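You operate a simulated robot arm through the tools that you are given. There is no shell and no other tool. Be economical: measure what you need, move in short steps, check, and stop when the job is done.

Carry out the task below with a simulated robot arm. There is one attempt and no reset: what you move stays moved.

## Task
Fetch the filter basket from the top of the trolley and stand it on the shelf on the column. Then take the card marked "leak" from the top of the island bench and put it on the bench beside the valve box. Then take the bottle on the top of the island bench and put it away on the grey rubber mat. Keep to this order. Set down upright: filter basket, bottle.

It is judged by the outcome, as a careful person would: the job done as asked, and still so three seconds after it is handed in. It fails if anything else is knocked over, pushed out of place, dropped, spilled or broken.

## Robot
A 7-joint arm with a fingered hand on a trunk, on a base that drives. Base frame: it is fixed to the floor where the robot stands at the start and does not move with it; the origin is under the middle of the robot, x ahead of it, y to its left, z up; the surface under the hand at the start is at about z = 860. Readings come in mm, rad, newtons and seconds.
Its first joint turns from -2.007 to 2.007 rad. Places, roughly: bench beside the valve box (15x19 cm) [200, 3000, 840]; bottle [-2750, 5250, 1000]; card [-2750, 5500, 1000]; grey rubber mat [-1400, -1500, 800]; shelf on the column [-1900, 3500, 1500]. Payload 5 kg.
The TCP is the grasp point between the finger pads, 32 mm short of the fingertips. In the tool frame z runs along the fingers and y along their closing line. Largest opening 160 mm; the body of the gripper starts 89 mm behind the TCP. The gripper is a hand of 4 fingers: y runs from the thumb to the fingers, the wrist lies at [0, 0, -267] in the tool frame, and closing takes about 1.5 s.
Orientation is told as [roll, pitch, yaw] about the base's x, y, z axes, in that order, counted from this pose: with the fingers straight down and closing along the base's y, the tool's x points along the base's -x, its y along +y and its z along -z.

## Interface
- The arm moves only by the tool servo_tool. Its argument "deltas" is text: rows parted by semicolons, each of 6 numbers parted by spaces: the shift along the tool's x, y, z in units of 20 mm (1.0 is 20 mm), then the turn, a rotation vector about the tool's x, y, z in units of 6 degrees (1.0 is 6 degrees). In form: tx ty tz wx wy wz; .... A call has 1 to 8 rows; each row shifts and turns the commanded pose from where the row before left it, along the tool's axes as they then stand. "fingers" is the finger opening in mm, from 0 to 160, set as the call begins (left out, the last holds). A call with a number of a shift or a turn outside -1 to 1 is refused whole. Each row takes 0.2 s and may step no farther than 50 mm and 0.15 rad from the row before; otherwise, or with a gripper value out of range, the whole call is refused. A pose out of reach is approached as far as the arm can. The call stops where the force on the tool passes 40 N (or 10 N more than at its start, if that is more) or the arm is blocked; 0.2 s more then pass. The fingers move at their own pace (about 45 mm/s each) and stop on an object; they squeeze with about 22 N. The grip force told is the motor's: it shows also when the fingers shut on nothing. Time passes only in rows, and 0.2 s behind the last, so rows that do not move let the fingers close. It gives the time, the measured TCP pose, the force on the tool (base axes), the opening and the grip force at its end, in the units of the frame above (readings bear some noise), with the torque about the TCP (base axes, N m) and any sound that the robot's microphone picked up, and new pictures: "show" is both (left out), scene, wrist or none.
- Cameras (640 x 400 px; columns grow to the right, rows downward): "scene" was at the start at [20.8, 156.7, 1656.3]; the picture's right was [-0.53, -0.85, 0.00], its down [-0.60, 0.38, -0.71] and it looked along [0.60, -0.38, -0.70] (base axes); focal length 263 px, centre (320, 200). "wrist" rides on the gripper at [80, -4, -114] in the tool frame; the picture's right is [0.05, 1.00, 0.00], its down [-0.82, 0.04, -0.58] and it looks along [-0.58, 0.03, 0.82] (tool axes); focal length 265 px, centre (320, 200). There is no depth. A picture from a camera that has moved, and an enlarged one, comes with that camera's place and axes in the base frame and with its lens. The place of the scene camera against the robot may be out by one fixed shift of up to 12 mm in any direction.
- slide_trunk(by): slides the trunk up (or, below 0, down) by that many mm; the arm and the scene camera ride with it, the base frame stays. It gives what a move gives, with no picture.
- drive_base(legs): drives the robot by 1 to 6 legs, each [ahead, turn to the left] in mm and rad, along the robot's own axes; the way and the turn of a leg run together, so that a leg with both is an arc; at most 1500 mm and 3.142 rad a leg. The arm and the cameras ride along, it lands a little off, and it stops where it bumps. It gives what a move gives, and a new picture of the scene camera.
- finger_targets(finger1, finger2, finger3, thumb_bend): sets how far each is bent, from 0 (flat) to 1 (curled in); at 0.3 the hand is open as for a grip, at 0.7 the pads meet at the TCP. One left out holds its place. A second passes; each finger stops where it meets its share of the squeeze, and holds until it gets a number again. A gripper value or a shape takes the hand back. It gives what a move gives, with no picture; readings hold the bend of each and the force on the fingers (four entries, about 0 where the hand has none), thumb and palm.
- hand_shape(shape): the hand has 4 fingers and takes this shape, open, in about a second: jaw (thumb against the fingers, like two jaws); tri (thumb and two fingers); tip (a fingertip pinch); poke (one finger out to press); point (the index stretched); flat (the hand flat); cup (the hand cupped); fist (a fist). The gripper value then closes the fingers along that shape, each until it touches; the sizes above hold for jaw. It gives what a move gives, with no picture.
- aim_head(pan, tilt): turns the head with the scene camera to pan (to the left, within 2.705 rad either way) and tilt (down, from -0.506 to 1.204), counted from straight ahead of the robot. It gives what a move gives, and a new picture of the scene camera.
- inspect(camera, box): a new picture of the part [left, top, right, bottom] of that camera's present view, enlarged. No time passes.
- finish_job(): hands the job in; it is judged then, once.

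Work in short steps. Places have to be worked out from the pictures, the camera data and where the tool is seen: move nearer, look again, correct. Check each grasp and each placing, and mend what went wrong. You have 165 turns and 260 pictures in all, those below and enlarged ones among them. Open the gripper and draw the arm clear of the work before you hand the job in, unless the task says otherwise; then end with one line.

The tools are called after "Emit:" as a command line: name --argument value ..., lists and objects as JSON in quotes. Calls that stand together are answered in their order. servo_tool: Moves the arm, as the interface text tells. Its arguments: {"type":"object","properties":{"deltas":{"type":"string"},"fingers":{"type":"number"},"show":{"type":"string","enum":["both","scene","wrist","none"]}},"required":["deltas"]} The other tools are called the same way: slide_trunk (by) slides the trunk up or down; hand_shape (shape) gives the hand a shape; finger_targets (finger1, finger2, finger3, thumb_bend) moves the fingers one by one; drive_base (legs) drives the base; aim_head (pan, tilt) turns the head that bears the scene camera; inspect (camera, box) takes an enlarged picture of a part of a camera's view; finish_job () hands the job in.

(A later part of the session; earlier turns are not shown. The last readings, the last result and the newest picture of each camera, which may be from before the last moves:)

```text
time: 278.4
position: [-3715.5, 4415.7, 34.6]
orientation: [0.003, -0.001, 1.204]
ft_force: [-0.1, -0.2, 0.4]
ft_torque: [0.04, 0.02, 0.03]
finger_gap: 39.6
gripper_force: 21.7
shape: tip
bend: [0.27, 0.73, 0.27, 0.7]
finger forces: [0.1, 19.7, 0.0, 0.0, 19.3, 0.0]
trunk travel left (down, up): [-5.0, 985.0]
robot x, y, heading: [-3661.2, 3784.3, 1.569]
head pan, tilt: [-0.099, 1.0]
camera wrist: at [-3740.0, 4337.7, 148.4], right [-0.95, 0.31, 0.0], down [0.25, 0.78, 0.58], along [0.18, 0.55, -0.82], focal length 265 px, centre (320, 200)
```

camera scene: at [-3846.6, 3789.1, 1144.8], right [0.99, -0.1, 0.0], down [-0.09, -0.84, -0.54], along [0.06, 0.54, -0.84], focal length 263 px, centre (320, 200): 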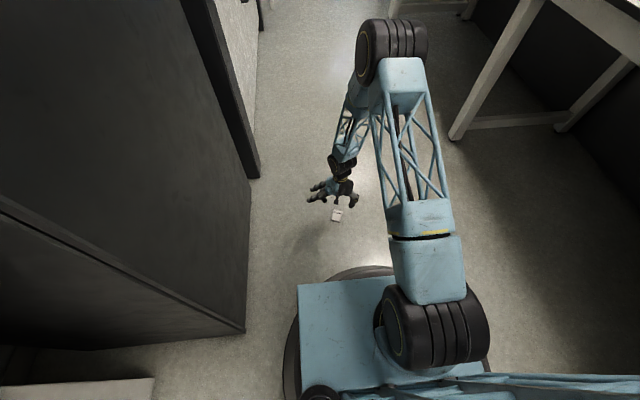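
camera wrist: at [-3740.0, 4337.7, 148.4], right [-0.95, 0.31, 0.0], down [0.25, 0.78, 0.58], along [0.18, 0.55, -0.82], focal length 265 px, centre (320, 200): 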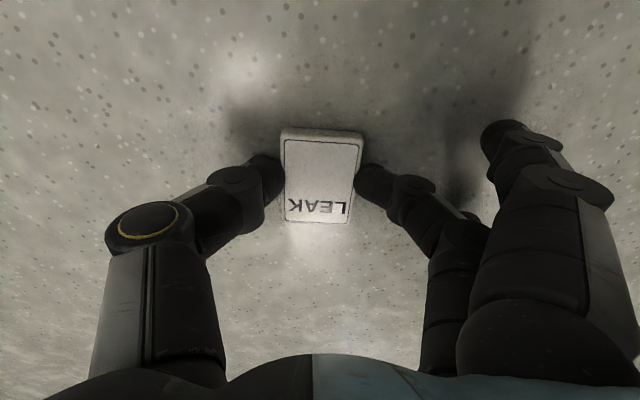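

Gripped at 39.6 mm with 20 N each side. I lift and check.

Emit:
servo_tool --deltas "0 0 -0.5 0 0 0; 0 0 -1 0 0 0; 0 0 -1 0 0 0; 0 0 -1 0 0 0; 0 0 -1 0 0 0; 0 0 -1 0 0 0; 0 0 -1 0 0 0; 0 0 -1 0 0 0" --show "wrist"

```text
time: 280.2
position: [-3717.0, 4413.8, 184.0]
orientation: [-0.001, -0.001, 1.205]
ft_force: [0.2, 0.6, -0.8]
ft_torque: [0.0, 0.01, 0.0]
finger_gap: 39.7
gripper_force: 21.6
shape: tip
bend: [0.28, 0.73, 0.28, 0.7]
finger forces: [0.0, 19.6, 0.1, 0.0, 19.2, 0.1]
trunk travel left (down, up): [-5.0, 985.0]
robot x, y, heading: [-3659.5, 3782.4, 1.565]
head pan, tilt: [-0.099, 1.0]
camera wrist: at [-3741.4, 4337.2, 297.5], right [-0.95, 0.31, 0.0], down [0.25, 0.78, 0.58], along [0.18, 0.55, -0.82], focal length 265 px, centre (320, 200)
```

wrist: 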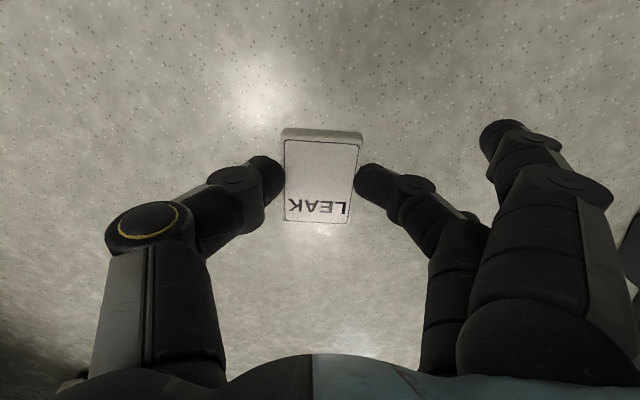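

Card is securely held flat. I raise it by arm and trunk and straighten the hand.

Emit:
servo_tool --deltas "0 0 -1 0 0 0; 0 0 -1 0 0 0; 0 0 -1 0 0 0; 0 0 -1 0 0 -0.9; 0 0 -1 0 0 -0.9; 0 0 -1 0 0 -0.9; 0 0 -1 0 0 -0.8; 0 0 -1 0 0 0" --show "none"

Emit:
slide_trunk --by 600

Emit:
servo_tool --deltas "0 0 -1 0 0 0; 0 0 -1 0 0 0; 0 0 -1 0 0 0; 0 0 -1 0 0 0; 0 0 -1 0 0 0; 0 0 -1 0 0 0; 0 0 -1 0 0 0; 0 0 -1 0 0 0" --show "none"

Emit:
drive_base --legs '[[0, -0.18], [-490, 0], [0, 0.18]]'

```text
time: 282.0
position: [-3715.0, 4416.4, 344.0]
orientation: [0.001, -0.002, 1.574]
ft_force: [-0.6, -0.6, -1.1]
ft_torque: [0.01, 0.01, 0.02]
finger_gap: 39.5
gripper_force: 22.0
shape: tip
bend: [0.28, 0.73, 0.28, 0.7]
finger forces: [0.0, 19.6, 0.0, 0.1, 19.2, 0.1]
trunk travel left (down, up): [-5.0, 985.0]
robot x, y, heading: [-3662.0, 3781.3, 1.57]
head pan, tilt: [-0.099, 1.0]
```

```text
refused: 600 is not a number from -400 to 400
```

```text
time: 283.8
position: [-3714.3, 4416.2, 505.2]
orientation: [0.0, -0.002, 1.57]
ft_force: [1.0, 0.1, 0.1]
ft_torque: [0.0, 0.0, 0.02]
finger_gap: 39.8
gripper_force: 21.8
shape: tip
bend: [0.28, 0.73, 0.28, 0.7]
finger forces: [0.0, 19.7, 0.1, 0.1, 19.2, 0.0]
trunk travel left (down, up): [-5.0, 985.0]
robot x, y, heading: [-3660.7, 3783.1, 1.57]
head pan, tilt: [-0.099, 1.0]
```

```text
time: 288.1
position: [-3810.6, 3936.5, 504.5]
orientation: [0.001, -0.001, 1.587]
ft_force: [-0.9, 0.3, -0.2]
ft_torque: [0.0, 0.0, 0.02]
finger_gap: 39.6
gripper_force: 21.6
shape: tip
bend: [0.28, 0.73, 0.28, 0.7]
finger forces: [0.0, 19.7, 0.0, 0.0, 19.3, 0.0]
trunk travel left (down, up): [-5.0, 985.0]
robot x, y, heading: [-3749.5, 3307.5, 1.586]
head pan, tilt: [-0.099, 1.0]
camera scene: at [-3932.3, 3309.0, 1144.8], right [1.0, -0.08, 0.0], down [-0.07, -0.84, -0.54], along [0.05, 0.54, -0.84], focal length 263 px, centre (320, 200)
```

scene: 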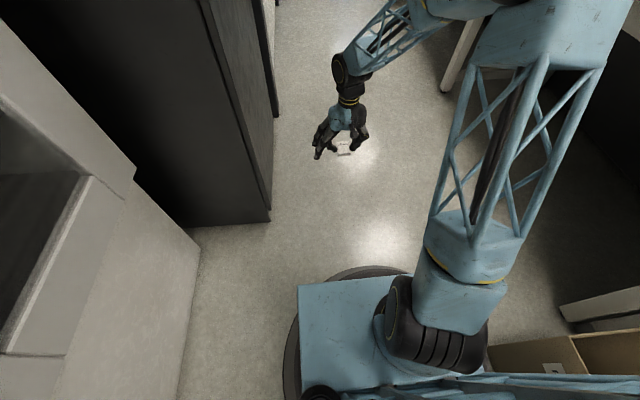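

Card still held. I raise the trunk, then back down the corridor past the bins.

Emit:
slide_trunk --by 400

Emit:
slide_trunk --by 300

Emit:
drive_base --legs '[[-1400, 0], [0, -1.58]]'

Emit:
aim_head --pan 0.0 --tilt 0.5

```text
time: 292.0
position: [-3809.6, 3938.2, 904.8]
orientation: [0.001, -0.002, 1.587]
ft_force: [0.1, 0.0, -0.1]
ft_torque: [0.02, 0.0, -0.03]
finger_gap: 39.7
gripper_force: 21.5
shape: tip
bend: [0.28, 0.73, 0.28, 0.7]
finger forces: [0.0, 19.7, 0.0, 0.0, 19.3, 0.0]
trunk travel left (down, up): [-405.0, 585.0]
robot x, y, heading: [-3746.4, 3305.1, 1.584]
head pan, tilt: [-0.099, 1.0]
```

```text
time: 295.0
position: [-3810.9, 3938.0, 1204.3]
orientation: [0.002, -0.002, 1.588]
ft_force: [0.6, 0.6, -0.8]
ft_torque: [-0.03, 0.01, 0.0]
finger_gap: 39.4
gripper_force: 22.4
shape: tip
bend: [0.28, 0.73, 0.28, 0.7]
finger forces: [0.1, 19.6, 0.1, 0.0, 19.4, 0.0]
trunk travel left (down, up): [-705.0, 285.0]
robot x, y, heading: [-3750.1, 3303.3, 1.584]
head pan, tilt: [-0.099, 1.0]
```

```text
time: 306.1
position: [-3122.5, 1918.3, 1204.7]
orientation: [0.001, 0.0, -0.022]
ft_force: [0.2, 0.6, 0.1]
ft_torque: [0.0, -0.01, -0.03]
finger_gap: 39.7
gripper_force: 22.0
shape: tip
bend: [0.28, 0.73, 0.28, 0.7]
finger forces: [0.0, 19.8, 0.0, 0.0, 19.2, 0.1]
trunk travel left (down, up): [-705.0, 285.0]
robot x, y, heading: [-3752.8, 1880.7, -0.027]
head pan, tilt: [-0.099, 1.0]
camera scene: at [-3731.0, 2074.9, 1844.8], right [-0.12, -0.99, 0.0], down [-0.84, 0.1, -0.54], along [0.54, -0.07, -0.84], focal length 263 px, centre (320, 200)
```

scene: 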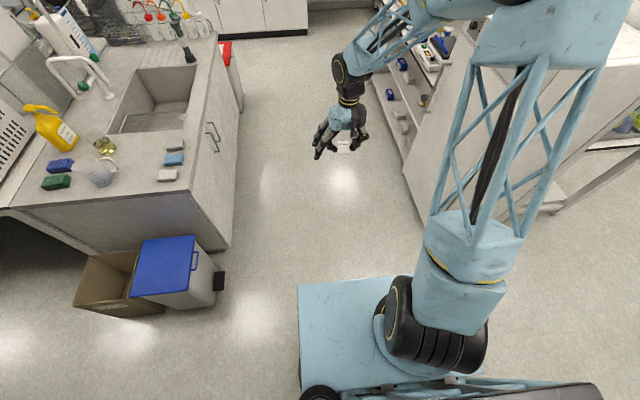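

```text
time: 307.0
position: [-3122.4, 1919.6, 1206.0]
orientation: [-0.001, -0.002, -0.022]
ft_force: [0.1, 0.6, -0.8]
ft_torque: [-0.01, 0.05, 0.04]
finger_gap: 39.3
gripper_force: 22.2
shape: tip
bend: [0.28, 0.73, 0.28, 0.7]
finger forces: [0.0, 19.7, 0.0, 0.0, 19.2, 0.1]
trunk travel left (down, up): [-705.0, 285.0]
robot x, y, heading: [-3762.6, 1881.7, -0.027]
head pan, tilt: [0.0, 0.499]
camera scene: at [-3709.1, 2081.6, 1885.8], right [-0.02, -1.0, 0.0], down [-0.48, 0.01, -0.88], along [0.88, -0.02, -0.48], focal length 263 px, centre (320, 200)
```

scene: 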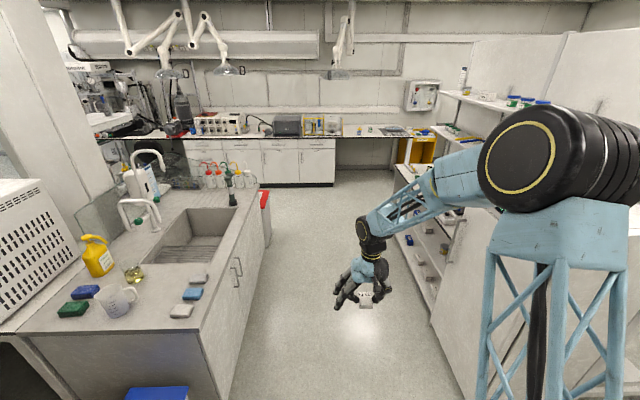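

The way east is clear. I drive to x≈-650 and turn toward the aisle, then look at the right-hand bench for the valve box.

Emit:
drive_base --legs '[[0, 0.03], [1500, 0], [1500, 0], [110, 0], [0, 1.33]]'

Emit:
aim_head --pan -0.9 --tilt 0.4

```text
time: 326.1
position: [-606.9, 2604.1, 1205.8]
orientation: [0.001, -0.001, 1.413]
ft_force: [0.1, -0.2, -0.2]
ft_torque: [-0.02, -0.03, 0.01]
finger_gap: 39.3
gripper_force: 21.7
shape: tip
bend: [0.28, 0.73, 0.28, 0.7]
finger forces: [0.0, 19.6, 0.0, 0.0, 19.1, 0.1]
trunk travel left (down, up): [-705.0, 285.0]
robot x, y, heading: [-656.2, 1970.6, 1.412]
head pan, tilt: [0.0, 0.499]
camera scene: at [-839.3, 2030.0, 1885.8], right [0.99, -0.16, 0.0], down [-0.08, -0.47, -0.88], along [0.14, 0.87, -0.48], focal length 263 px, centre (320, 200)
```

scene: 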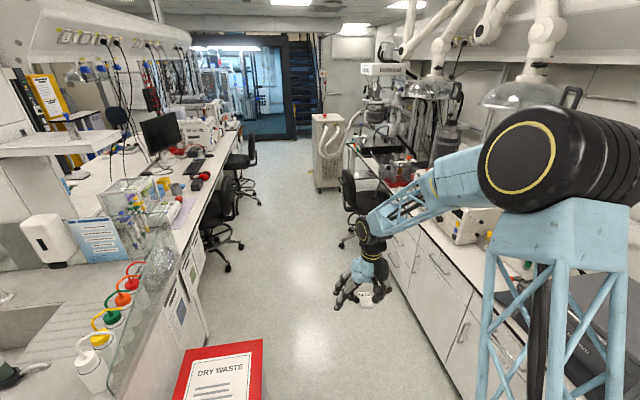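

```text
time: 327.3
position: [-605.3, 2603.9, 1205.7]
orientation: [0.0, -0.001, 1.411]
ft_force: [-0.3, 0.5, -0.2]
ft_torque: [0.0, 0.01, 0.0]
finger_gap: 39.6
gripper_force: 22.4
shape: tip
bend: [0.28, 0.73, 0.28, 0.7]
finger forces: [0.0, 19.6, 0.0, 0.0, 19.0, 0.1]
trunk travel left (down, up): [-705.0, 285.0]
robot x, y, heading: [-657.6, 1969.9, 1.409]
head pan, tilt: [-0.901, 0.4]
camera scene: at [-772.7, 1985.4, 1895.0], right [0.49, -0.87, 0.0], down [-0.34, -0.19, -0.92], along [0.8, 0.45, -0.39], focal length 263 px, centre (320, 200)
```

scene: 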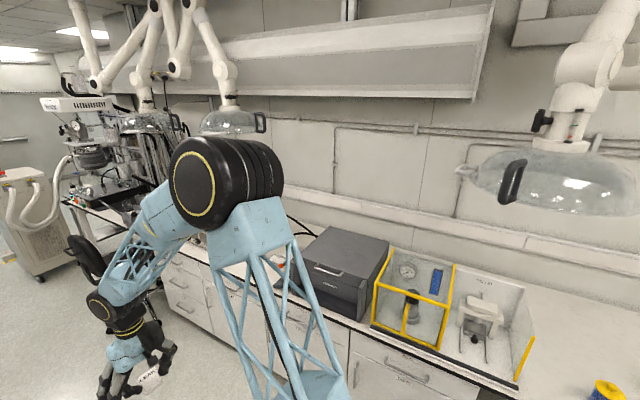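

The card is still held. I drive on to about (-500, 2700) and look at the bench there.

Emit:
drive_base --legs '[[0, -0.05], [760, 0], [0, 0.2]]'

Emit:
aim_head --pan -1.3 --tilt 0.55

```text
time: 332.6
position: [-547.6, 3339.4, 1206.4]
orientation: [-0.001, -0.001, 1.562]
ft_force: [-0.1, 1.0, 0.1]
ft_torque: [-0.02, -0.04, -0.02]
finger_gap: 39.4
gripper_force: 21.8
shape: tip
bend: [0.28, 0.73, 0.28, 0.7]
finger forces: [0.0, 19.6, 0.0, 0.0, 19.1, 0.0]
trunk travel left (down, up): [-705.0, 285.0]
robot x, y, heading: [-497.8, 2706.0, 1.559]
head pan, tilt: [-0.901, 0.4]
camera scene: at [-618.7, 2701.0, 1895.0], right [0.61, -0.79, 0.0], down [-0.31, -0.24, -0.92], along [0.73, 0.56, -0.39], focal length 263 px, centre (320, 200)
```

scene: 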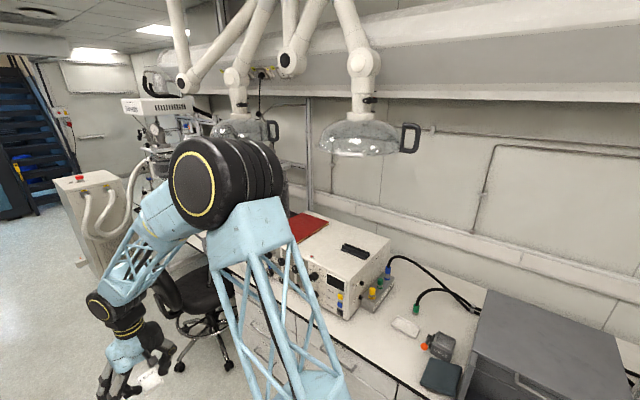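

```text
time: 333.5
position: [-544.8, 3339.1, 1205.7]
orientation: [0.0, 0.0, 1.561]
ft_force: [-0.5, 0.8, -0.3]
ft_torque: [-0.02, 0.0, 0.03]
finger_gap: 39.4
gripper_force: 21.9
shape: tip
bend: [0.28, 0.73, 0.28, 0.7]
finger forces: [0.0, 19.7, 0.0, 0.1, 19.0, 0.0]
trunk travel left (down, up): [-705.0, 285.0]
robot x, y, heading: [-500.6, 2703.3, 1.563]
head pan, tilt: [-1.3, 0.55]
camera scene: at [-604.3, 2667.5, 1881.3], right [0.26, -0.97, 0.0], down [-0.5, -0.14, -0.85], along [0.82, 0.22, -0.52], focal length 263 px, centre (320, 200)
```

scene: 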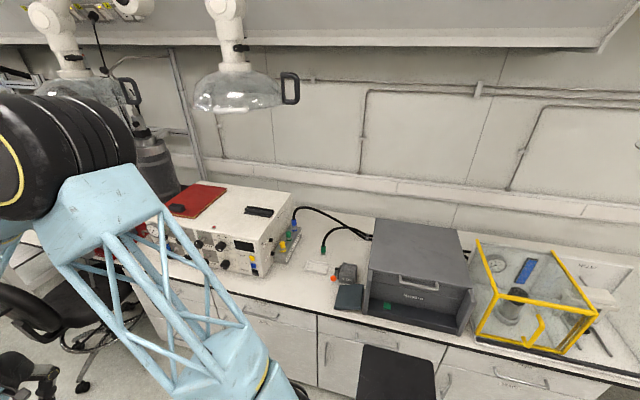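

Emit:
inspect --camera "scene" --box '[140, 170, 400, 330]'

```text
2.46 times, centred on (270, 250) of scene
camera zoom: at [-604.3, 2667.5, 1881.3], right [0.26, -0.97, 0.0], down [-0.5, -0.14, -0.85], along [0.82, 0.22, -0.52], focal length 647 px, centre (443, 77)
```

zoom: 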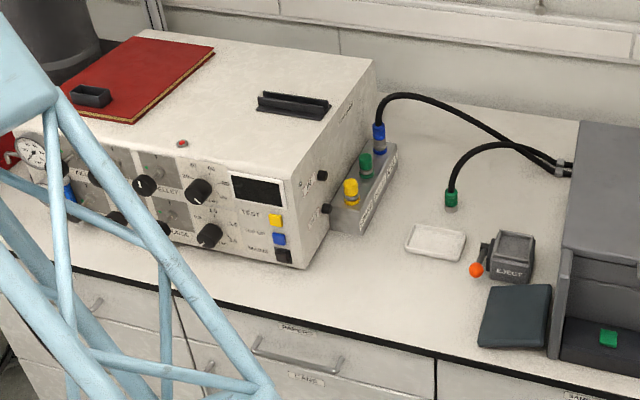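

The white instrument with knobs is the valve box (its near side at y≈3193); free bench lies beside it around (225, 3040). I drive abreast and turn to face the bench.

Emit:
drive_base --legs '[[330, 0], [0, -1.57]]'

Emit:
aim_head --pan 0.0 --tilt 0.8

```text
time: 339.5
position: [133.1, 3121.0, 1205.4]
orientation: [0.002, -0.001, 0.055]
ft_force: [0.5, 0.3, -0.3]
ft_torque: [0.0, 0.0, 0.01]
finger_gap: 39.3
gripper_force: 21.7
shape: tip
bend: [0.28, 0.73, 0.28, 0.7]
finger forces: [0.1, 19.6, 0.0, 0.0, 18.9, 0.0]
trunk travel left (down, up): [-705.0, 285.0]
robot x, y, heading: [-494.5, 3035.5, 0.054]
head pan, tilt: [-1.3, 0.55]
camera scene: at [-526.4, 3144.8, 1881.3], right [-0.95, -0.32, 0.0], down [-0.17, 0.5, -0.85], along [0.27, -0.81, -0.52], focal length 263 px, centre (320, 200)
```

scene: 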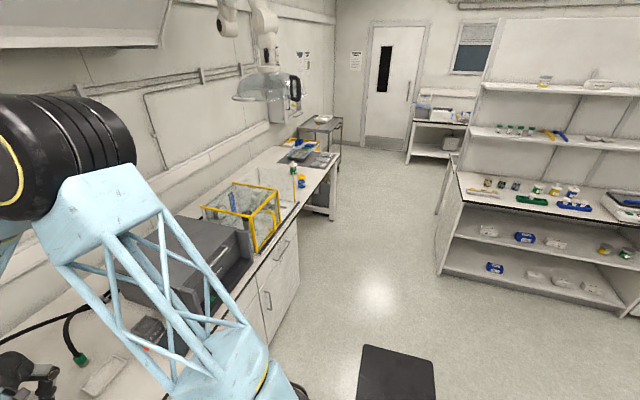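

```text
time: 341.0
position: [134.1, 3121.0, 1204.4]
orientation: [0.002, -0.001, 0.057]
ft_force: [-0.2, 0.5, -0.8]
ft_torque: [0.01, 0.0, 0.01]
finger_gap: 39.4
gripper_force: 22.0
shape: tip
bend: [0.28, 0.73, 0.28, 0.7]
finger forces: [0.0, 19.6, 0.0, 0.1, 19.0, 0.1]
trunk travel left (down, up): [-705.0, 285.0]
robot x, y, heading: [-497.2, 3034.6, 0.056]
head pan, tilt: [0.0, 0.799]
camera scene: at [-474.6, 3234.5, 1859.9], right [0.05, -1.0, 0.0], down [-0.72, -0.04, -0.7], along [0.7, 0.04, -0.72], focal length 263 px, centre (320, 200)
```

scene: 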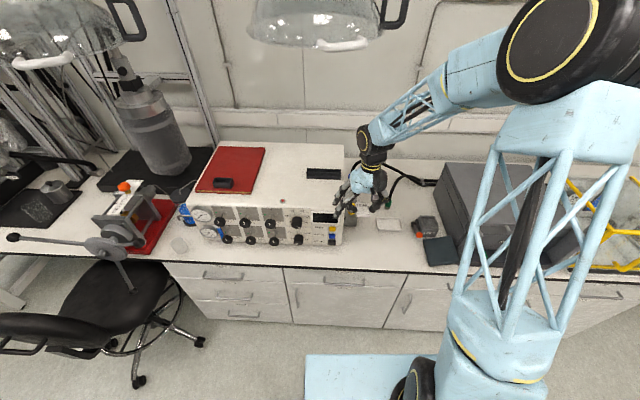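

I enlarge the area to confirm the valve box and the free spot.

Emit:
inspect --camera "scene" --box '[180, 170, 460, 280]'

Emit:
inspect --camera "wrist" --box '[0, 0, 640, 400]'

```text
2.29 times, centred on (320, 225) of scene
camera zoom: at [-474.6, 3234.5, 1859.9], right [0.05, -1.0, 0.0], down [-0.72, -0.04, -0.7], along [0.7, 0.04, -0.72], focal length 601 px, centre (320, 143)
```

zoom: 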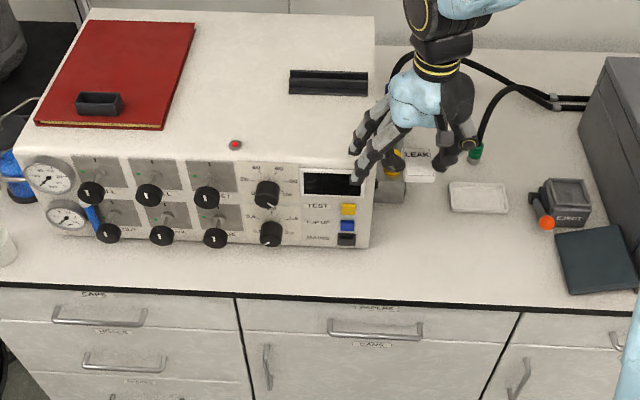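

```text
1.00 times, centred on (320, 200) of wrist (not enlarged: the box is as wide or as high as the picture)
camera zoom: at [53.9, 3111.8, 1318.7], right [-0.11, 0.99, 0.0], down [0.81, 0.09, 0.58], along [0.58, 0.06, -0.82], focal length 265 px, centre (320, 200)
```

zoom: 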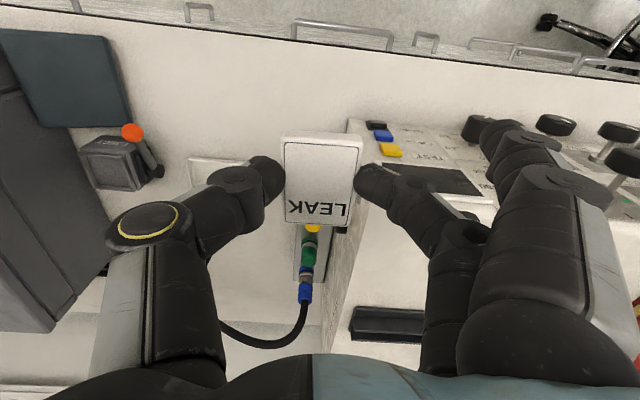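

The white box with gauges and knobs is confirmed; free bench beside it. I move over (210, 3030) and descend part way.

Emit:
servo_tool --deltas "-0.7 -1 0 0 0 0; -0.7 -1 0 0 0 0; -0.7 -1 0 0 0 0; -0.7 -1 0 0 0 0; -0.74 -0.75 0 0 0 0; 0 0 1 0 0 0; 0 0 1 0 0 0; 0 0 1 0 0 0" --show "none"

Emit:
servo_tool --deltas "0 0 1 0 0 0; 0 0 1 0 0 0; 0 0 1 0 0 0; 0 0 1 0 0 0; 0 0 1 0 0 0; 0 0 1 0 0 0; 0 0 1 0 0 0; 0 0 1 0 0 0"

```text
time: 342.8
position: [213.4, 3029.8, 1146.1]
orientation: [0.0, -0.002, 0.055]
ft_force: [-0.2, -0.6, 0.3]
ft_torque: [0.02, 0.04, 0.01]
finger_gap: 39.5
gripper_force: 22.1
shape: tip
bend: [0.28, 0.73, 0.28, 0.7]
finger forces: [0.1, 19.6, 0.1, 0.0, 18.9, 0.0]
trunk travel left (down, up): [-705.0, 285.0]
robot x, y, heading: [-491.2, 3031.1, 0.059]
head pan, tilt: [0.0, 0.799]
```

```text
time: 344.6
position: [209.7, 3029.3, 986.7]
orientation: [0.001, -0.001, 0.056]
ft_force: [0.4, 0.4, -0.9]
ft_torque: [0.01, 0.03, 0.0]
finger_gap: 39.4
gripper_force: 21.9
shape: tip
bend: [0.28, 0.73, 0.28, 0.7]
finger forces: [0.1, 19.6, 0.0, 0.1, 19.0, 0.0]
trunk travel left (down, up): [-705.0, 285.0]
robot x, y, heading: [-497.3, 3028.4, 0.054]
head pan, tilt: [0.0, 0.799]
camera scene: at [-474.0, 3234.7, 1859.9], right [0.05, -1.0, 0.0], down [-0.72, -0.04, -0.7], along [0.7, 0.04, -0.72], focal length 263 px, centre (320, 200)
camera wrist: at [131.5, 3020.7, 1099.6], right [-0.11, 0.99, 0.0], down [0.81, 0.09, 0.58], along [0.58, 0.06, -0.82], focal length 265 px, centre (320, 200)
```

scene: 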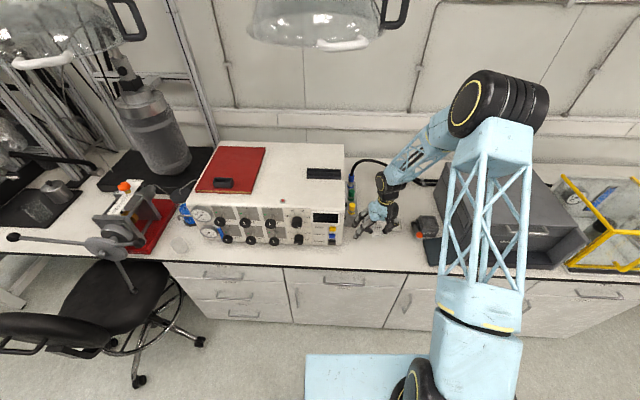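
wrist: 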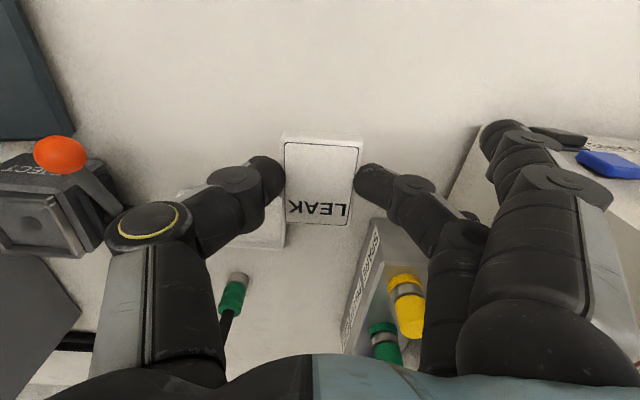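

Clearance to the box is about 50 mm. I descend to just above the bench, then by small steps to contact.

Emit:
servo_tool --deltas "0 0 1 0 0 0; 0 0 1 0 0 0; 0 0 1 0 0 0; 0 0 1 0 0 0; 0 0 0.3 0 0 0" --show "wrist"

```text
time: 345.8
position: [209.6, 3030.4, 899.1]
orientation: [-0.001, -0.003, 0.055]
ft_force: [0.0, -0.1, -1.3]
ft_torque: [0.0, 0.01, 0.03]
finger_gap: 39.6
gripper_force: 21.7
shape: tip
bend: [0.28, 0.73, 0.28, 0.7]
finger forces: [0.0, 19.6, 0.0, 0.0, 19.1, 0.0]
trunk travel left (down, up): [-705.0, 285.0]
robot x, y, heading: [-495.7, 3034.6, 0.048]
head pan, tilt: [0.0, 0.799]
camera wrist: at [129.7, 3020.4, 1012.0], right [-0.11, 0.99, 0.0], down [0.81, 0.09, 0.58], along [0.58, 0.06, -0.82], focal length 265 px, centre (320, 200)
```

wrist: 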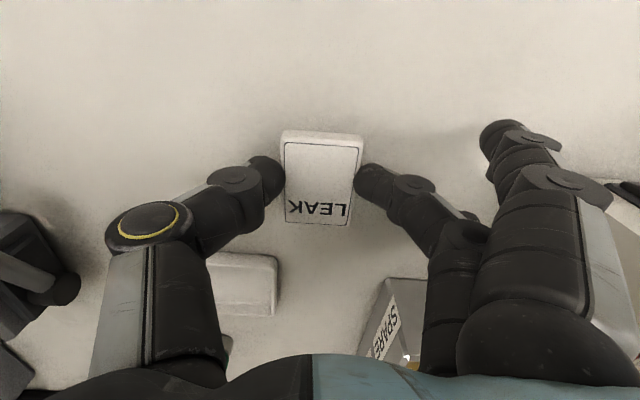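

Still free. I lower in 3 mm steps watching force.

Emit:
servo_tool --deltas "0 0 0.2 0 0 0; 0 0 0.2 0 0 0; 0 0 0 0 0 0" --show "none"

Emit:
servo_tool --deltas "0 0 0.2 0 0 0; 0 0 0.2 0 0 0; 0 0 0 0 0 0" --show "wrist"

```text
time: 346.6
position: [210.6, 3029.2, 890.1]
orientation: [0.0, -0.001, 0.054]
ft_force: [-0.1, -0.4, 0.0]
ft_torque: [0.0, 0.01, 0.01]
finger_gap: 39.5
gripper_force: 22.1
shape: tip
bend: [0.28, 0.73, 0.28, 0.7]
finger forces: [0.1, 19.6, 0.1, 0.1, 19.0, 0.0]
trunk travel left (down, up): [-705.0, 285.0]
robot x, y, heading: [-496.1, 3036.2, 0.054]
head pan, tilt: [0.0, 0.799]
```

```text
time: 347.4
position: [210.4, 3030.2, 883.7]
orientation: [-0.001, -0.003, 0.058]
ft_force: [1.0, -0.3, 8.1]
ft_torque: [-0.13, -0.02, -0.03]
finger_gap: 39.6
gripper_force: 22.5
shape: tip
bend: [0.28, 0.73, 0.28, 0.7]
finger forces: [0.0, 21.8, 0.0, 0.1, 22.9, 0.0]
trunk travel left (down, up): [-705.0, 285.0]
robot x, y, heading: [-495.1, 3034.0, 0.055]
head pan, tilt: [0.0, 0.799]
camera wrist: at [129.7, 3020.6, 997.3], right [-0.11, 0.99, 0.0], down [0.81, 0.09, 0.58], along [0.58, 0.06, -0.81], focal length 265 px, centre (320, 200)
```

wrist: 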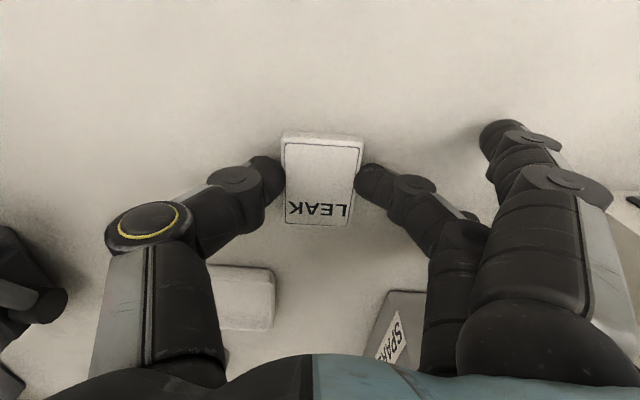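

Contact with the bench. I ease 1 mm and open the fingers.

Emit:
servo_tool --deltas "0 0 -0.06 0 0 0; 0 0 0 0 0 0" --show "none"

Emit:
servo_tool --deltas "0 0 0 0 0 0; 0 0 0 0 0 0; 0 0 0 0 0 0; 0 0 0 0 0 0; 0 0 -0.3 0 0 0; 0 0 -1 0 0 0; 0 0 -1 0 0 0; 0 0 -1 0 0 0" --fingers 75 --show "wrist"

```text
time: 348.0
position: [210.1, 3030.3, 885.3]
orientation: [0.001, -0.001, 0.057]
ft_force: [-0.3, 0.4, -0.6]
ft_torque: [0.0, 0.02, 0.0]
finger_gap: 39.9
gripper_force: 22.3
shape: tip
bend: [0.28, 0.73, 0.28, 0.7]
finger forces: [0.0, 20.7, 0.0, 0.0, 20.3, 0.0]
trunk travel left (down, up): [-705.0, 285.0]
robot x, y, heading: [-494.9, 3036.7, 0.053]
head pan, tilt: [0.0, 0.799]
```

```text
time: 349.8
position: [210.4, 3032.1, 949.5]
orientation: [0.002, -0.002, 0.056]
ft_force: [-0.2, -0.4, -0.4]
ft_torque: [0.0, -0.01, -0.01]
finger_gap: 74.3
gripper_force: 0.0
shape: tip
bend: [0.01, 0.73, 0.01, 0.7]
finger forces: [0.0, 0.0, 0.1, 0.0, 0.0, 0.0]
trunk travel left (down, up): [-705.0, 285.0]
robot x, y, heading: [-496.4, 3034.0, 0.055]
head pan, tilt: [0.0, 0.799]
camera wrist: at [130.5, 3022.2, 1062.9], right [-0.11, 0.99, 0.0], down [0.81, 0.09, 0.58], along [0.58, 0.06, -0.82], focal length 265 px, centre (320, 200)
```

wrist: 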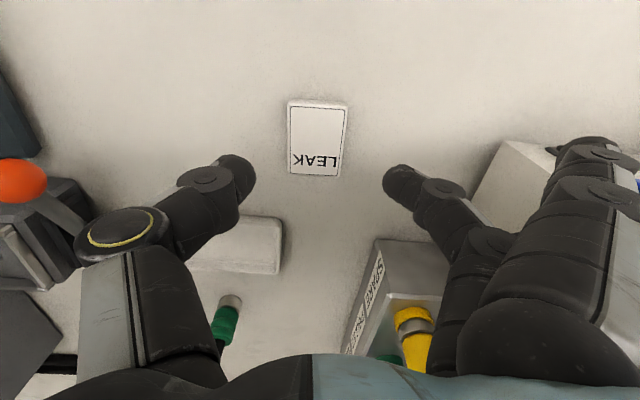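

The card lies flat on the bench beside the valve box. I raise, retract, and drive back around toward the bottle.

Emit:
slide_trunk --by 250

Emit:
servo_tool --deltas "1 0 0 0 0 0; 1 0 0 0 0 0; 1 0 0 0 0 0; 1 0 0 0 0 0; 1 0 0 0 0 0; 1 0 0 0 0 0; 1 0 0 0 0 0" --fingers 100 --show "scene"

Emit:
drive_base --legs '[[0, -1.6], [1170, 0], [0, -1.6]]'

```text
time: 352.4
position: [211.3, 3031.6, 1199.3]
orientation: [0.002, -0.003, 0.056]
ft_force: [0.4, -1.3, -0.3]
ft_torque: [0.01, 0.01, 0.04]
finger_gap: 74.3
gripper_force: 0.0
shape: tip
bend: [0.01, 0.73, 0.01, 0.7]
finger forces: [0.0, 0.0, 0.0, 0.0, 0.1, 0.1]
trunk travel left (down, up): [-955.0, 35.0]
robot x, y, heading: [-498.6, 3030.3, 0.053]
head pan, tilt: [0.0, 0.799]
```

```text
time: 354.0
position: [72.1, 3025.0, 1199.5]
orientation: [0.0, -0.001, 0.056]
ft_force: [-0.2, 0.3, -0.4]
ft_torque: [-0.01, 0.02, 0.0]
finger_gap: 99.5
gripper_force: 0.2
shape: tip
bend: [0.01, 0.71, 0.01, 0.68]
finger forces: [0.0, 0.1, 0.0, 0.0, 0.0, 0.1]
trunk travel left (down, up): [-955.0, 35.0]
robot x, y, heading: [-497.8, 3032.9, 0.056]
head pan, tilt: [0.0, 0.799]
camera scene: at [-475.2, 3235.1, 2109.9], right [0.05, -1.0, 0.0], down [-0.72, -0.04, -0.7], along [0.7, 0.04, -0.72], focal length 263 px, centre (320, 200)
```

scene: 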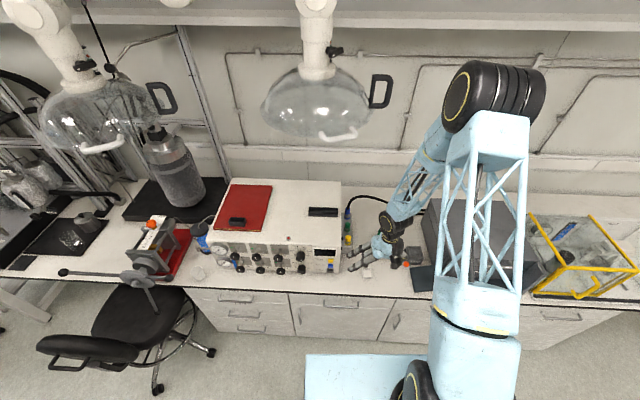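

```text
time: 368.1
position: [-1043.1, 1905.2, 1198.7]
orientation: [0.001, -0.001, 3.127]
ft_force: [0.3, 0.7, -0.1]
ft_torque: [-0.03, 0.02, 0.01]
finger_gap: 99.4
gripper_force: 0.1
shape: tip
bend: [0.01, 0.71, 0.01, 0.68]
finger forces: [0.0, 0.1, 0.1, 0.0, 0.0, 0.0]
trunk travel left (down, up): [-955.0, 35.0]
robot x, y, heading: [-479.3, 1855.2, 3.125]
head pan, tilt: [0.0, 0.799]
camera scene: at [-489.3, 1650.3, 2110.0], right [0.02, 1.0, 0.0], down [0.72, -0.01, -0.7], along [-0.7, 0.01, -0.72], focal length 263 px, centre (320, 200)
```

scene: 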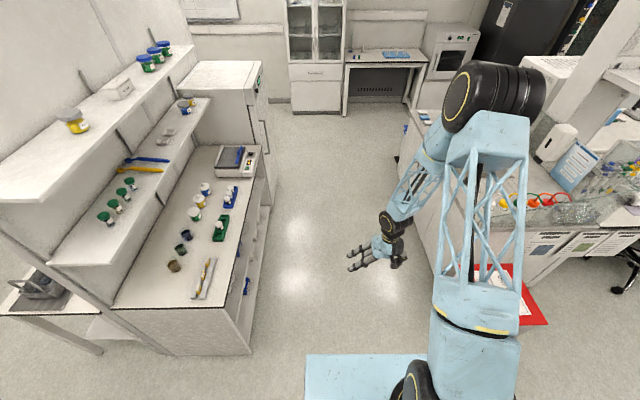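

I lower the trunk and drive west again.

Emit:
slide_trunk --by -300

Emit:
drive_base --legs '[[0, 0.01], [1500, 0], [1500, 0], [280, 0], [0, -1.57]]'

```text
time: 371.1
position: [-1043.5, 1905.6, 899.6]
orientation: [0.002, -0.002, 3.127]
ft_force: [1.3, 0.4, 0.1]
ft_torque: [-0.01, 0.0, -0.02]
finger_gap: 99.4
gripper_force: 0.1
shape: tip
bend: [0.01, 0.71, 0.01, 0.68]
finger forces: [0.1, 0.0, 0.1, 0.0, 0.0, 0.1]
trunk travel left (down, up): [-655.0, 335.0]
robot x, y, heading: [-473.3, 1854.2, 3.125]
head pan, tilt: [0.0, 0.799]
```

```text
time: 391.4
position: [-3694.6, 2494.2, 898.4]
orientation: [0.002, -0.002, 1.571]
ft_force: [0.0, -0.3, 0.1]
ft_torque: [-0.02, -0.01, -0.04]
finger_gap: 99.5
gripper_force: 0.1
shape: tip
bend: [0.01, 0.71, 0.01, 0.68]
finger forces: [0.0, 0.1, 0.0, 0.1, 0.0, 0.0]
trunk travel left (down, up): [-655.0, 335.0]
robot x, y, heading: [-3734.7, 1926.9, 1.571]
head pan, tilt: [0.0, 0.799]
camera scene: at [-3926.3, 1945.1, 1810.0], right [1.0, 0.0, 0.0], down [0.0, -0.72, -0.7], along [0.0, 0.7, -0.72], focal length 263 px, centre (320, 200)
```

scene: 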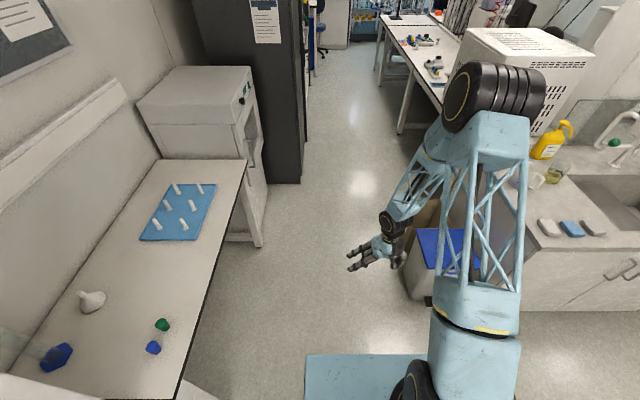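

I raise the trunk and go north through the gap to the bottle's bench section.

Emit:
slide_trunk --by 270

Emit:
drive_base --legs '[[1470, 0], [0, -0.27], [675, 0], [0, 0.28], [1180, 0], [0, -1.57]]'

Emit:
aim_head --pan -0.1 --tilt 0.75

```text
time: 394.1
position: [-3694.7, 2494.2, 1167.9]
orientation: [0.001, -0.003, 1.571]
ft_force: [0.4, 0.5, 0.1]
ft_torque: [-0.01, -0.01, -0.01]
finger_gap: 99.6
gripper_force: 0.1
shape: tip
bend: [0.01, 0.71, 0.01, 0.68]
finger forces: [0.0, 0.0, 0.1, 0.1, 0.0, 0.0]
trunk travel left (down, up): [-925.0, 65.0]
robot x, y, heading: [-3736.2, 1927.9, 1.571]
head pan, tilt: [0.0, 0.799]
```

```text
time: 416.2
position: [-2890.4, 5148.5, 1169.6]
orientation: [0.001, -0.001, -0.037]
ft_force: [0.8, -0.7, -0.2]
ft_torque: [0.02, 0.02, -0.02]
finger_gap: 99.2
gripper_force: 0.0
shape: tip
bend: [0.01, 0.71, 0.01, 0.68]
finger forces: [0.1, 0.1, 0.0, 0.0, 0.1, 0.1]
trunk travel left (down, up): [-925.0, 65.0]
robot x, y, heading: [-3459.4, 5209.2, -0.04]
head pan, tilt: [0.0, 0.799]
camera scene: at [-3416.2, 5408.7, 2080.0], right [-0.04, -1.0, 0.0], down [-0.72, 0.03, -0.7], along [0.7, -0.03, -0.72], focal length 263 px, centre (320, 200)
```

scene: 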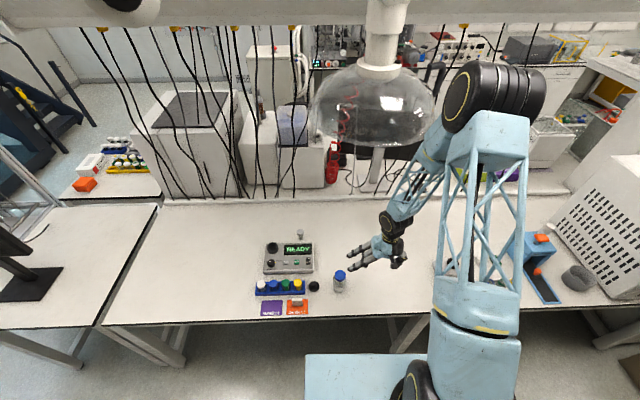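

```text
time: 416.9
position: [-2892.1, 5148.3, 1168.2]
orientation: [-0.002, -0.001, -0.037]
ft_force: [-0.5, -0.2, 0.3]
ft_torque: [-0.01, 0.0, 0.0]
finger_gap: 99.8
gripper_force: 0.1
shape: tip
bend: [0.01, 0.71, 0.01, 0.68]
finger forces: [0.1, 0.1, 0.0, 0.0, 0.0, 0.0]
trunk travel left (down, up): [-925.0, 65.0]
robot x, y, heading: [-3457.5, 5207.9, -0.038]
head pan, tilt: [-0.099, 0.75]
camera scene: at [-3414.6, 5401.0, 2083.9], right [-0.14, -0.99, 0.0], down [-0.68, 0.09, -0.73], along [0.72, -0.1, -0.68], focal length 263 px, centre (320, 200)
```

scene: 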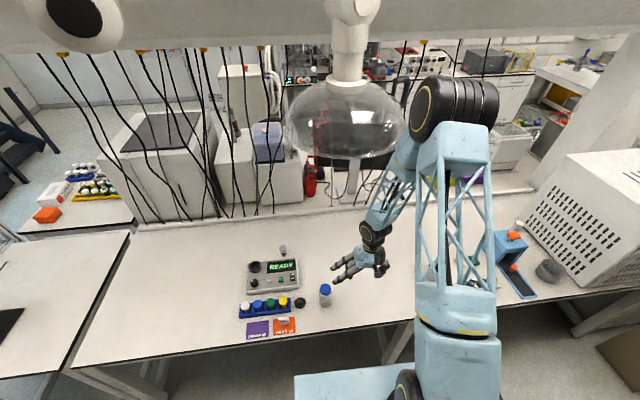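

Bottle stands as before. To keep the elbow below the hanging extractor, I raise the hand relative to the trunk and lower the trunk.

Emit:
servo_tool --deltas "0 0 -1 0 0 0; 0 0 -1 0 0 0; 0 0 -1 0 0 0; 0 0 -1 0 0 0; 0 0 -1 0 0 0; 0 0 -1 0 0 0; 0 0 -1 0 0 0; 0 0 -1 0 0 0" --show "none"

Emit:
slide_trunk --by -200

Emit:
servo_tool --deltas "0 0 -1 0 0 0; 0 0 -1 0 0 0; 0 0 -1 0 0 0; 0 0 -1 0 0 0; 0 0 -1 0 0 0; 0 0 -1 0 0 0; 0 0 -1 0 0 0; 0 0 -1 0 0 0" --show "none"

Emit:
slide_trunk --by -280

Emit:
hand_shape --shape "jaw"

Emit:
servo_tool --deltas "0 1 0 0 0 0; 0 1 0 0 0 0; 0 1 0 0 0 0; 0 1 0 0 0 0; 0 1 0 0 0 0; 0 1 0 0 0 0; 0 1 0 0 0 0"

```text
time: 418.7
position: [-2894.8, 5149.9, 1328.5]
orientation: [-0.001, -0.002, -0.038]
ft_force: [-0.1, 0.1, -0.4]
ft_torque: [-0.02, -0.03, 0.01]
finger_gap: 99.2
gripper_force: 0.0
shape: tip
bend: [0.01, 0.71, 0.01, 0.68]
finger forces: [0.0, 0.1, 0.1, 0.0, 0.1, 0.0]
trunk travel left (down, up): [-925.0, 65.0]
robot x, y, heading: [-3456.8, 5206.6, -0.042]
head pan, tilt: [-0.099, 0.75]
```

```text
time: 420.9
position: [-2894.2, 5149.3, 1127.8]
orientation: [0.001, -0.002, -0.037]
ft_force: [-0.2, -0.1, -0.5]
ft_torque: [0.03, -0.04, -0.03]
finger_gap: 99.8
gripper_force: 0.1
shape: tip
bend: [0.01, 0.71, 0.01, 0.68]
finger forces: [0.0, 0.1, 0.1, 0.0, 0.0, 0.0]
trunk travel left (down, up): [-725.0, 265.0]
robot x, y, heading: [-3461.0, 5209.9, -0.033]
head pan, tilt: [-0.099, 0.75]
```

```text
time: 422.7
position: [-2894.6, 5149.1, 1286.5]
orientation: [0.001, -0.002, -0.036]
ft_force: [-0.4, 0.9, 0.4]
ft_torque: [0.0, 0.0, 0.0]
finger_gap: 99.4
gripper_force: 0.2
shape: tip
bend: [0.01, 0.71, 0.01, 0.68]
finger forces: [0.0, 0.0, 0.0, 0.1, 0.0, 0.0]
trunk travel left (down, up): [-725.0, 265.0]
robot x, y, heading: [-3454.4, 5210.5, -0.041]
head pan, tilt: [-0.099, 0.75]
```

```text
time: 425.5
position: [-2893.4, 5149.1, 1006.6]
orientation: [0.002, -0.002, -0.037]
ft_force: [-0.2, -0.5, 0.5]
ft_torque: [-0.01, -0.02, -0.02]
finger_gap: 99.4
gripper_force: 0.0
shape: tip
bend: [0.01, 0.71, 0.01, 0.68]
finger forces: [0.0, 0.0, 0.0, 0.1, 0.0, 0.0]
trunk travel left (down, up): [-445.0, 545.0]
robot x, y, heading: [-3457.8, 5206.2, -0.034]
head pan, tilt: [-0.099, 0.75]
```

```text
time: 426.4
position: [-2892.6, 5149.7, 1006.3]
orientation: [0.002, -0.001, -0.038]
ft_force: [0.5, 0.5, 0.1]
ft_torque: [-0.01, 0.02, -0.02]
finger_gap: 159.8
gripper_force: 0.1
shape: jaw
bend: [0.3, 0.3, 0.3, 0.3]
finger forces: [0.0, 0.0, 0.0, 0.0, 0.0, 0.1]
trunk travel left (down, up): [-445.0, 545.0]
robot x, y, heading: [-3454.8, 5206.1, -0.038]
head pan, tilt: [-0.099, 0.75]
```

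```text
time: 428.0
position: [-2886.7, 5289.6, 1004.8]
orientation: [0.0, -0.003, -0.036]
ft_force: [-0.5, -0.5, -0.7]
ft_torque: [0.0, -0.01, 0.01]
finger_gap: 160.1
gripper_force: 0.0
shape: jaw
bend: [0.3, 0.3, 0.3, 0.3]
finger forces: [0.1, 0.0, 0.0, 0.0, 0.1, 0.1]
trunk travel left (down, up): [-445.0, 545.0]
robot x, y, heading: [-3457.1, 5211.2, -0.039]
head pan, tilt: [-0.099, 0.75]
camera scene: at [-3414.7, 5401.0, 1603.9], right [-0.14, -0.99, 0.0], down [-0.68, 0.09, -0.73], along [0.72, -0.1, -0.68], focal length 263 px, centre (320, 200)
camera wrist: at [-2968.1, 5287.3, 1118.4], right [-0.02, 1.0, 0.0], down [0.82, 0.01, 0.58], along [0.58, 0.01, -0.82], focal length 265 px, centre (320, 200)
```

scene: 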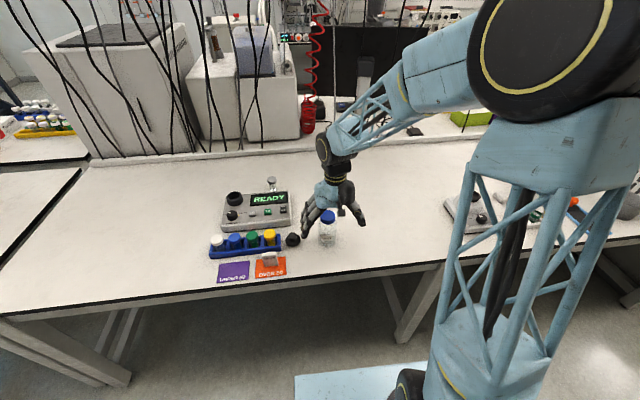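
wrist: 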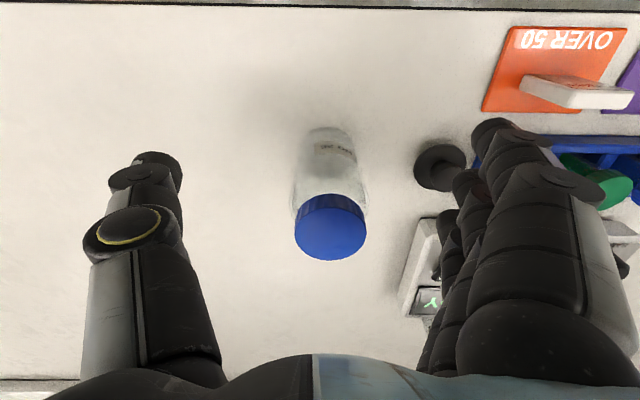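

Bottle is at (-2843, 5297), about 58 mm wide, 115 tall. I centre over it, narrow the fingers to clear the black stopper, and descend.

Emit:
servo_tool --deltas "-1 0.35 0 0 0 0; -1.0 0 0 0 0 0; -0.2 0 0 0 0 0" --show "none"

Emit:
finger_targets --finger1 0.43 --finger2 0.43 --finger3 0.43 --thumb_bend 0.43

Emit:
servo_tool --deltas "0 0 1 0 0 0; 0 0 1 0 0 0; 0 0 0.5 0 0 0" --show "wrist"

```text
time: 428.8
position: [-2843.1, 5296.2, 1006.7]
orientation: [0.002, -0.003, -0.038]
ft_force: [0.9, -0.3, 0.4]
ft_torque: [0.03, 0.02, -0.02]
finger_gap: 159.8
gripper_force: 0.1
shape: jaw
bend: [0.3, 0.3, 0.3, 0.3]
finger forces: [0.0, 0.1, 0.0, 0.1, 0.0, 0.0]
trunk travel left (down, up): [-445.0, 545.0]
robot x, y, heading: [-3451.9, 5213.1, -0.039]
head pan, tilt: [-0.099, 0.75]
```

```text
time: 429.8
position: [-2843.8, 5295.2, 1005.5]
orientation: [-0.001, -0.002, -0.036]
ft_force: [-1.0, -0.6, 0.2]
ft_torque: [0.0, -0.01, 0.01]
finger_gap: 120.2
gripper_force: 0.1
shape: fingers
bend: [0.43, 0.43, 0.43, 0.43]
finger forces: [0.0, 0.1, 0.1, 0.0, 0.0, 0.1]
trunk travel left (down, up): [-445.0, 545.0]
robot x, y, heading: [-3456.8, 5210.7, -0.037]
head pan, tilt: [-0.099, 0.75]
```

```text
time: 430.6
position: [-2843.5, 5295.7, 957.3]
orientation: [0.002, -0.001, -0.036]
ft_force: [-0.5, 0.0, 0.7]
ft_torque: [0.03, 0.03, -0.01]
finger_gap: 120.4
gripper_force: 0.1
shape: fingers
bend: [0.43, 0.43, 0.43, 0.43]
finger forces: [0.0, 0.1, 0.1, 0.0, 0.1, 0.0]
trunk travel left (down, up): [-445.0, 545.0]
robot x, y, heading: [-3456.7, 5209.7, -0.037]
head pan, tilt: [-0.099, 0.75]
camera wrist: at [-2924.1, 5293.2, 1071.1], right [-0.01, 1.0, 0.0], down [0.82, 0.01, 0.58], along [0.58, 0.01, -0.82], focal length 265 px, centre (320, 200)
```

wrist: 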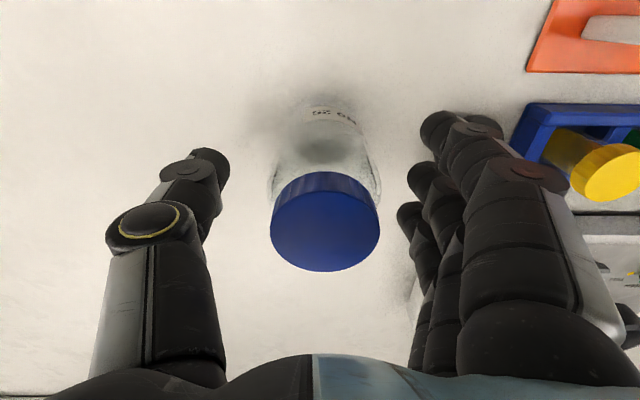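

Centred; the stopper is about 25 mm beyond the fingers. I descend to z≈920.

Emit:
servo_tool --deltas "0 0.1 0.9 0 0 0; 0 0 1 0 0 0" --show "both"

Emit:
inspect --camera "scene" --box '[230, 160, 400, 280]'

```text
time: 431.2
position: [-2844.6, 5297.2, 920.5]
orientation: [0.0, -0.002, -0.037]
ft_force: [0.6, -0.2, -0.2]
ft_torque: [0.01, 0.04, 0.01]
finger_gap: 120.4
gripper_force: 0.1
shape: fingers
bend: [0.43, 0.43, 0.43, 0.43]
finger forces: [0.1, 0.0, 0.1, 0.1, 0.0, 0.0]
trunk travel left (down, up): [-445.0, 545.0]
robot x, y, heading: [-3453.3, 5212.4, -0.042]
head pan, tilt: [-0.099, 0.75]
camera scene: at [-3414.5, 5400.8, 1603.9], right [-0.14, -0.99, 0.0], down [-0.68, 0.09, -0.73], along [0.72, -0.1, -0.68], focal length 263 px, centre (320, 200)
camera wrist: at [-2924.5, 5295.0, 1032.1], right [-0.01, 1.0, 0.0], down [0.82, 0.01, 0.58], along [0.58, 0.01, -0.82], focal length 265 px, centre (320, 200)
```

scene: 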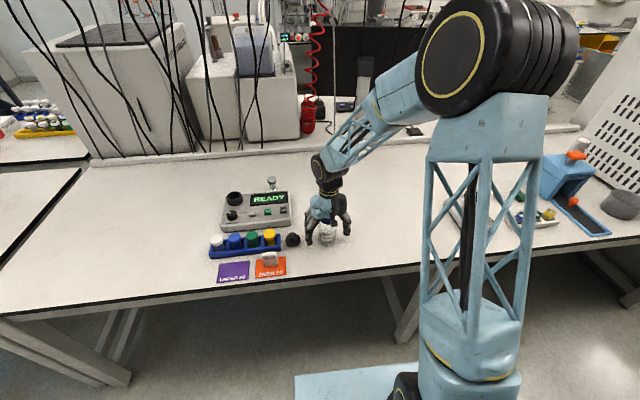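
wrist: 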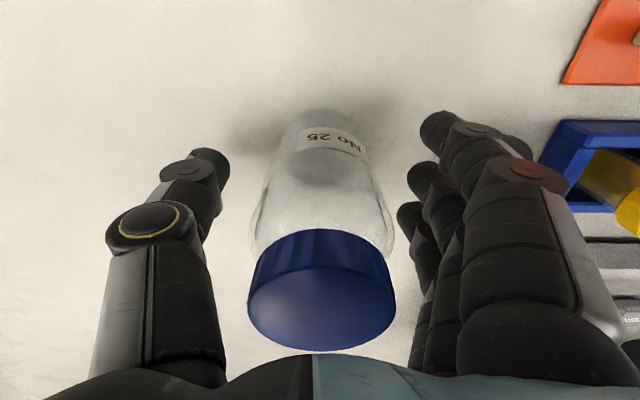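

```text
3.33 times, centred on (315, 220) of scene
camera zoom: at [-3414.5, 5400.8, 1603.9], right [-0.14, -0.99, 0.0], down [-0.68, 0.09, -0.73], along [0.72, -0.1, -0.68], focal length 876 px, centre (337, 133)
```

zoom: 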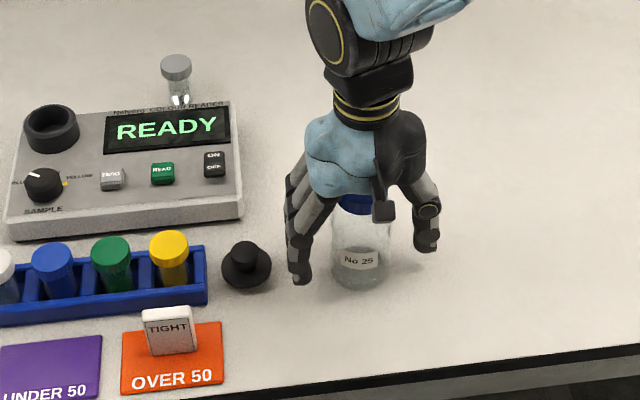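

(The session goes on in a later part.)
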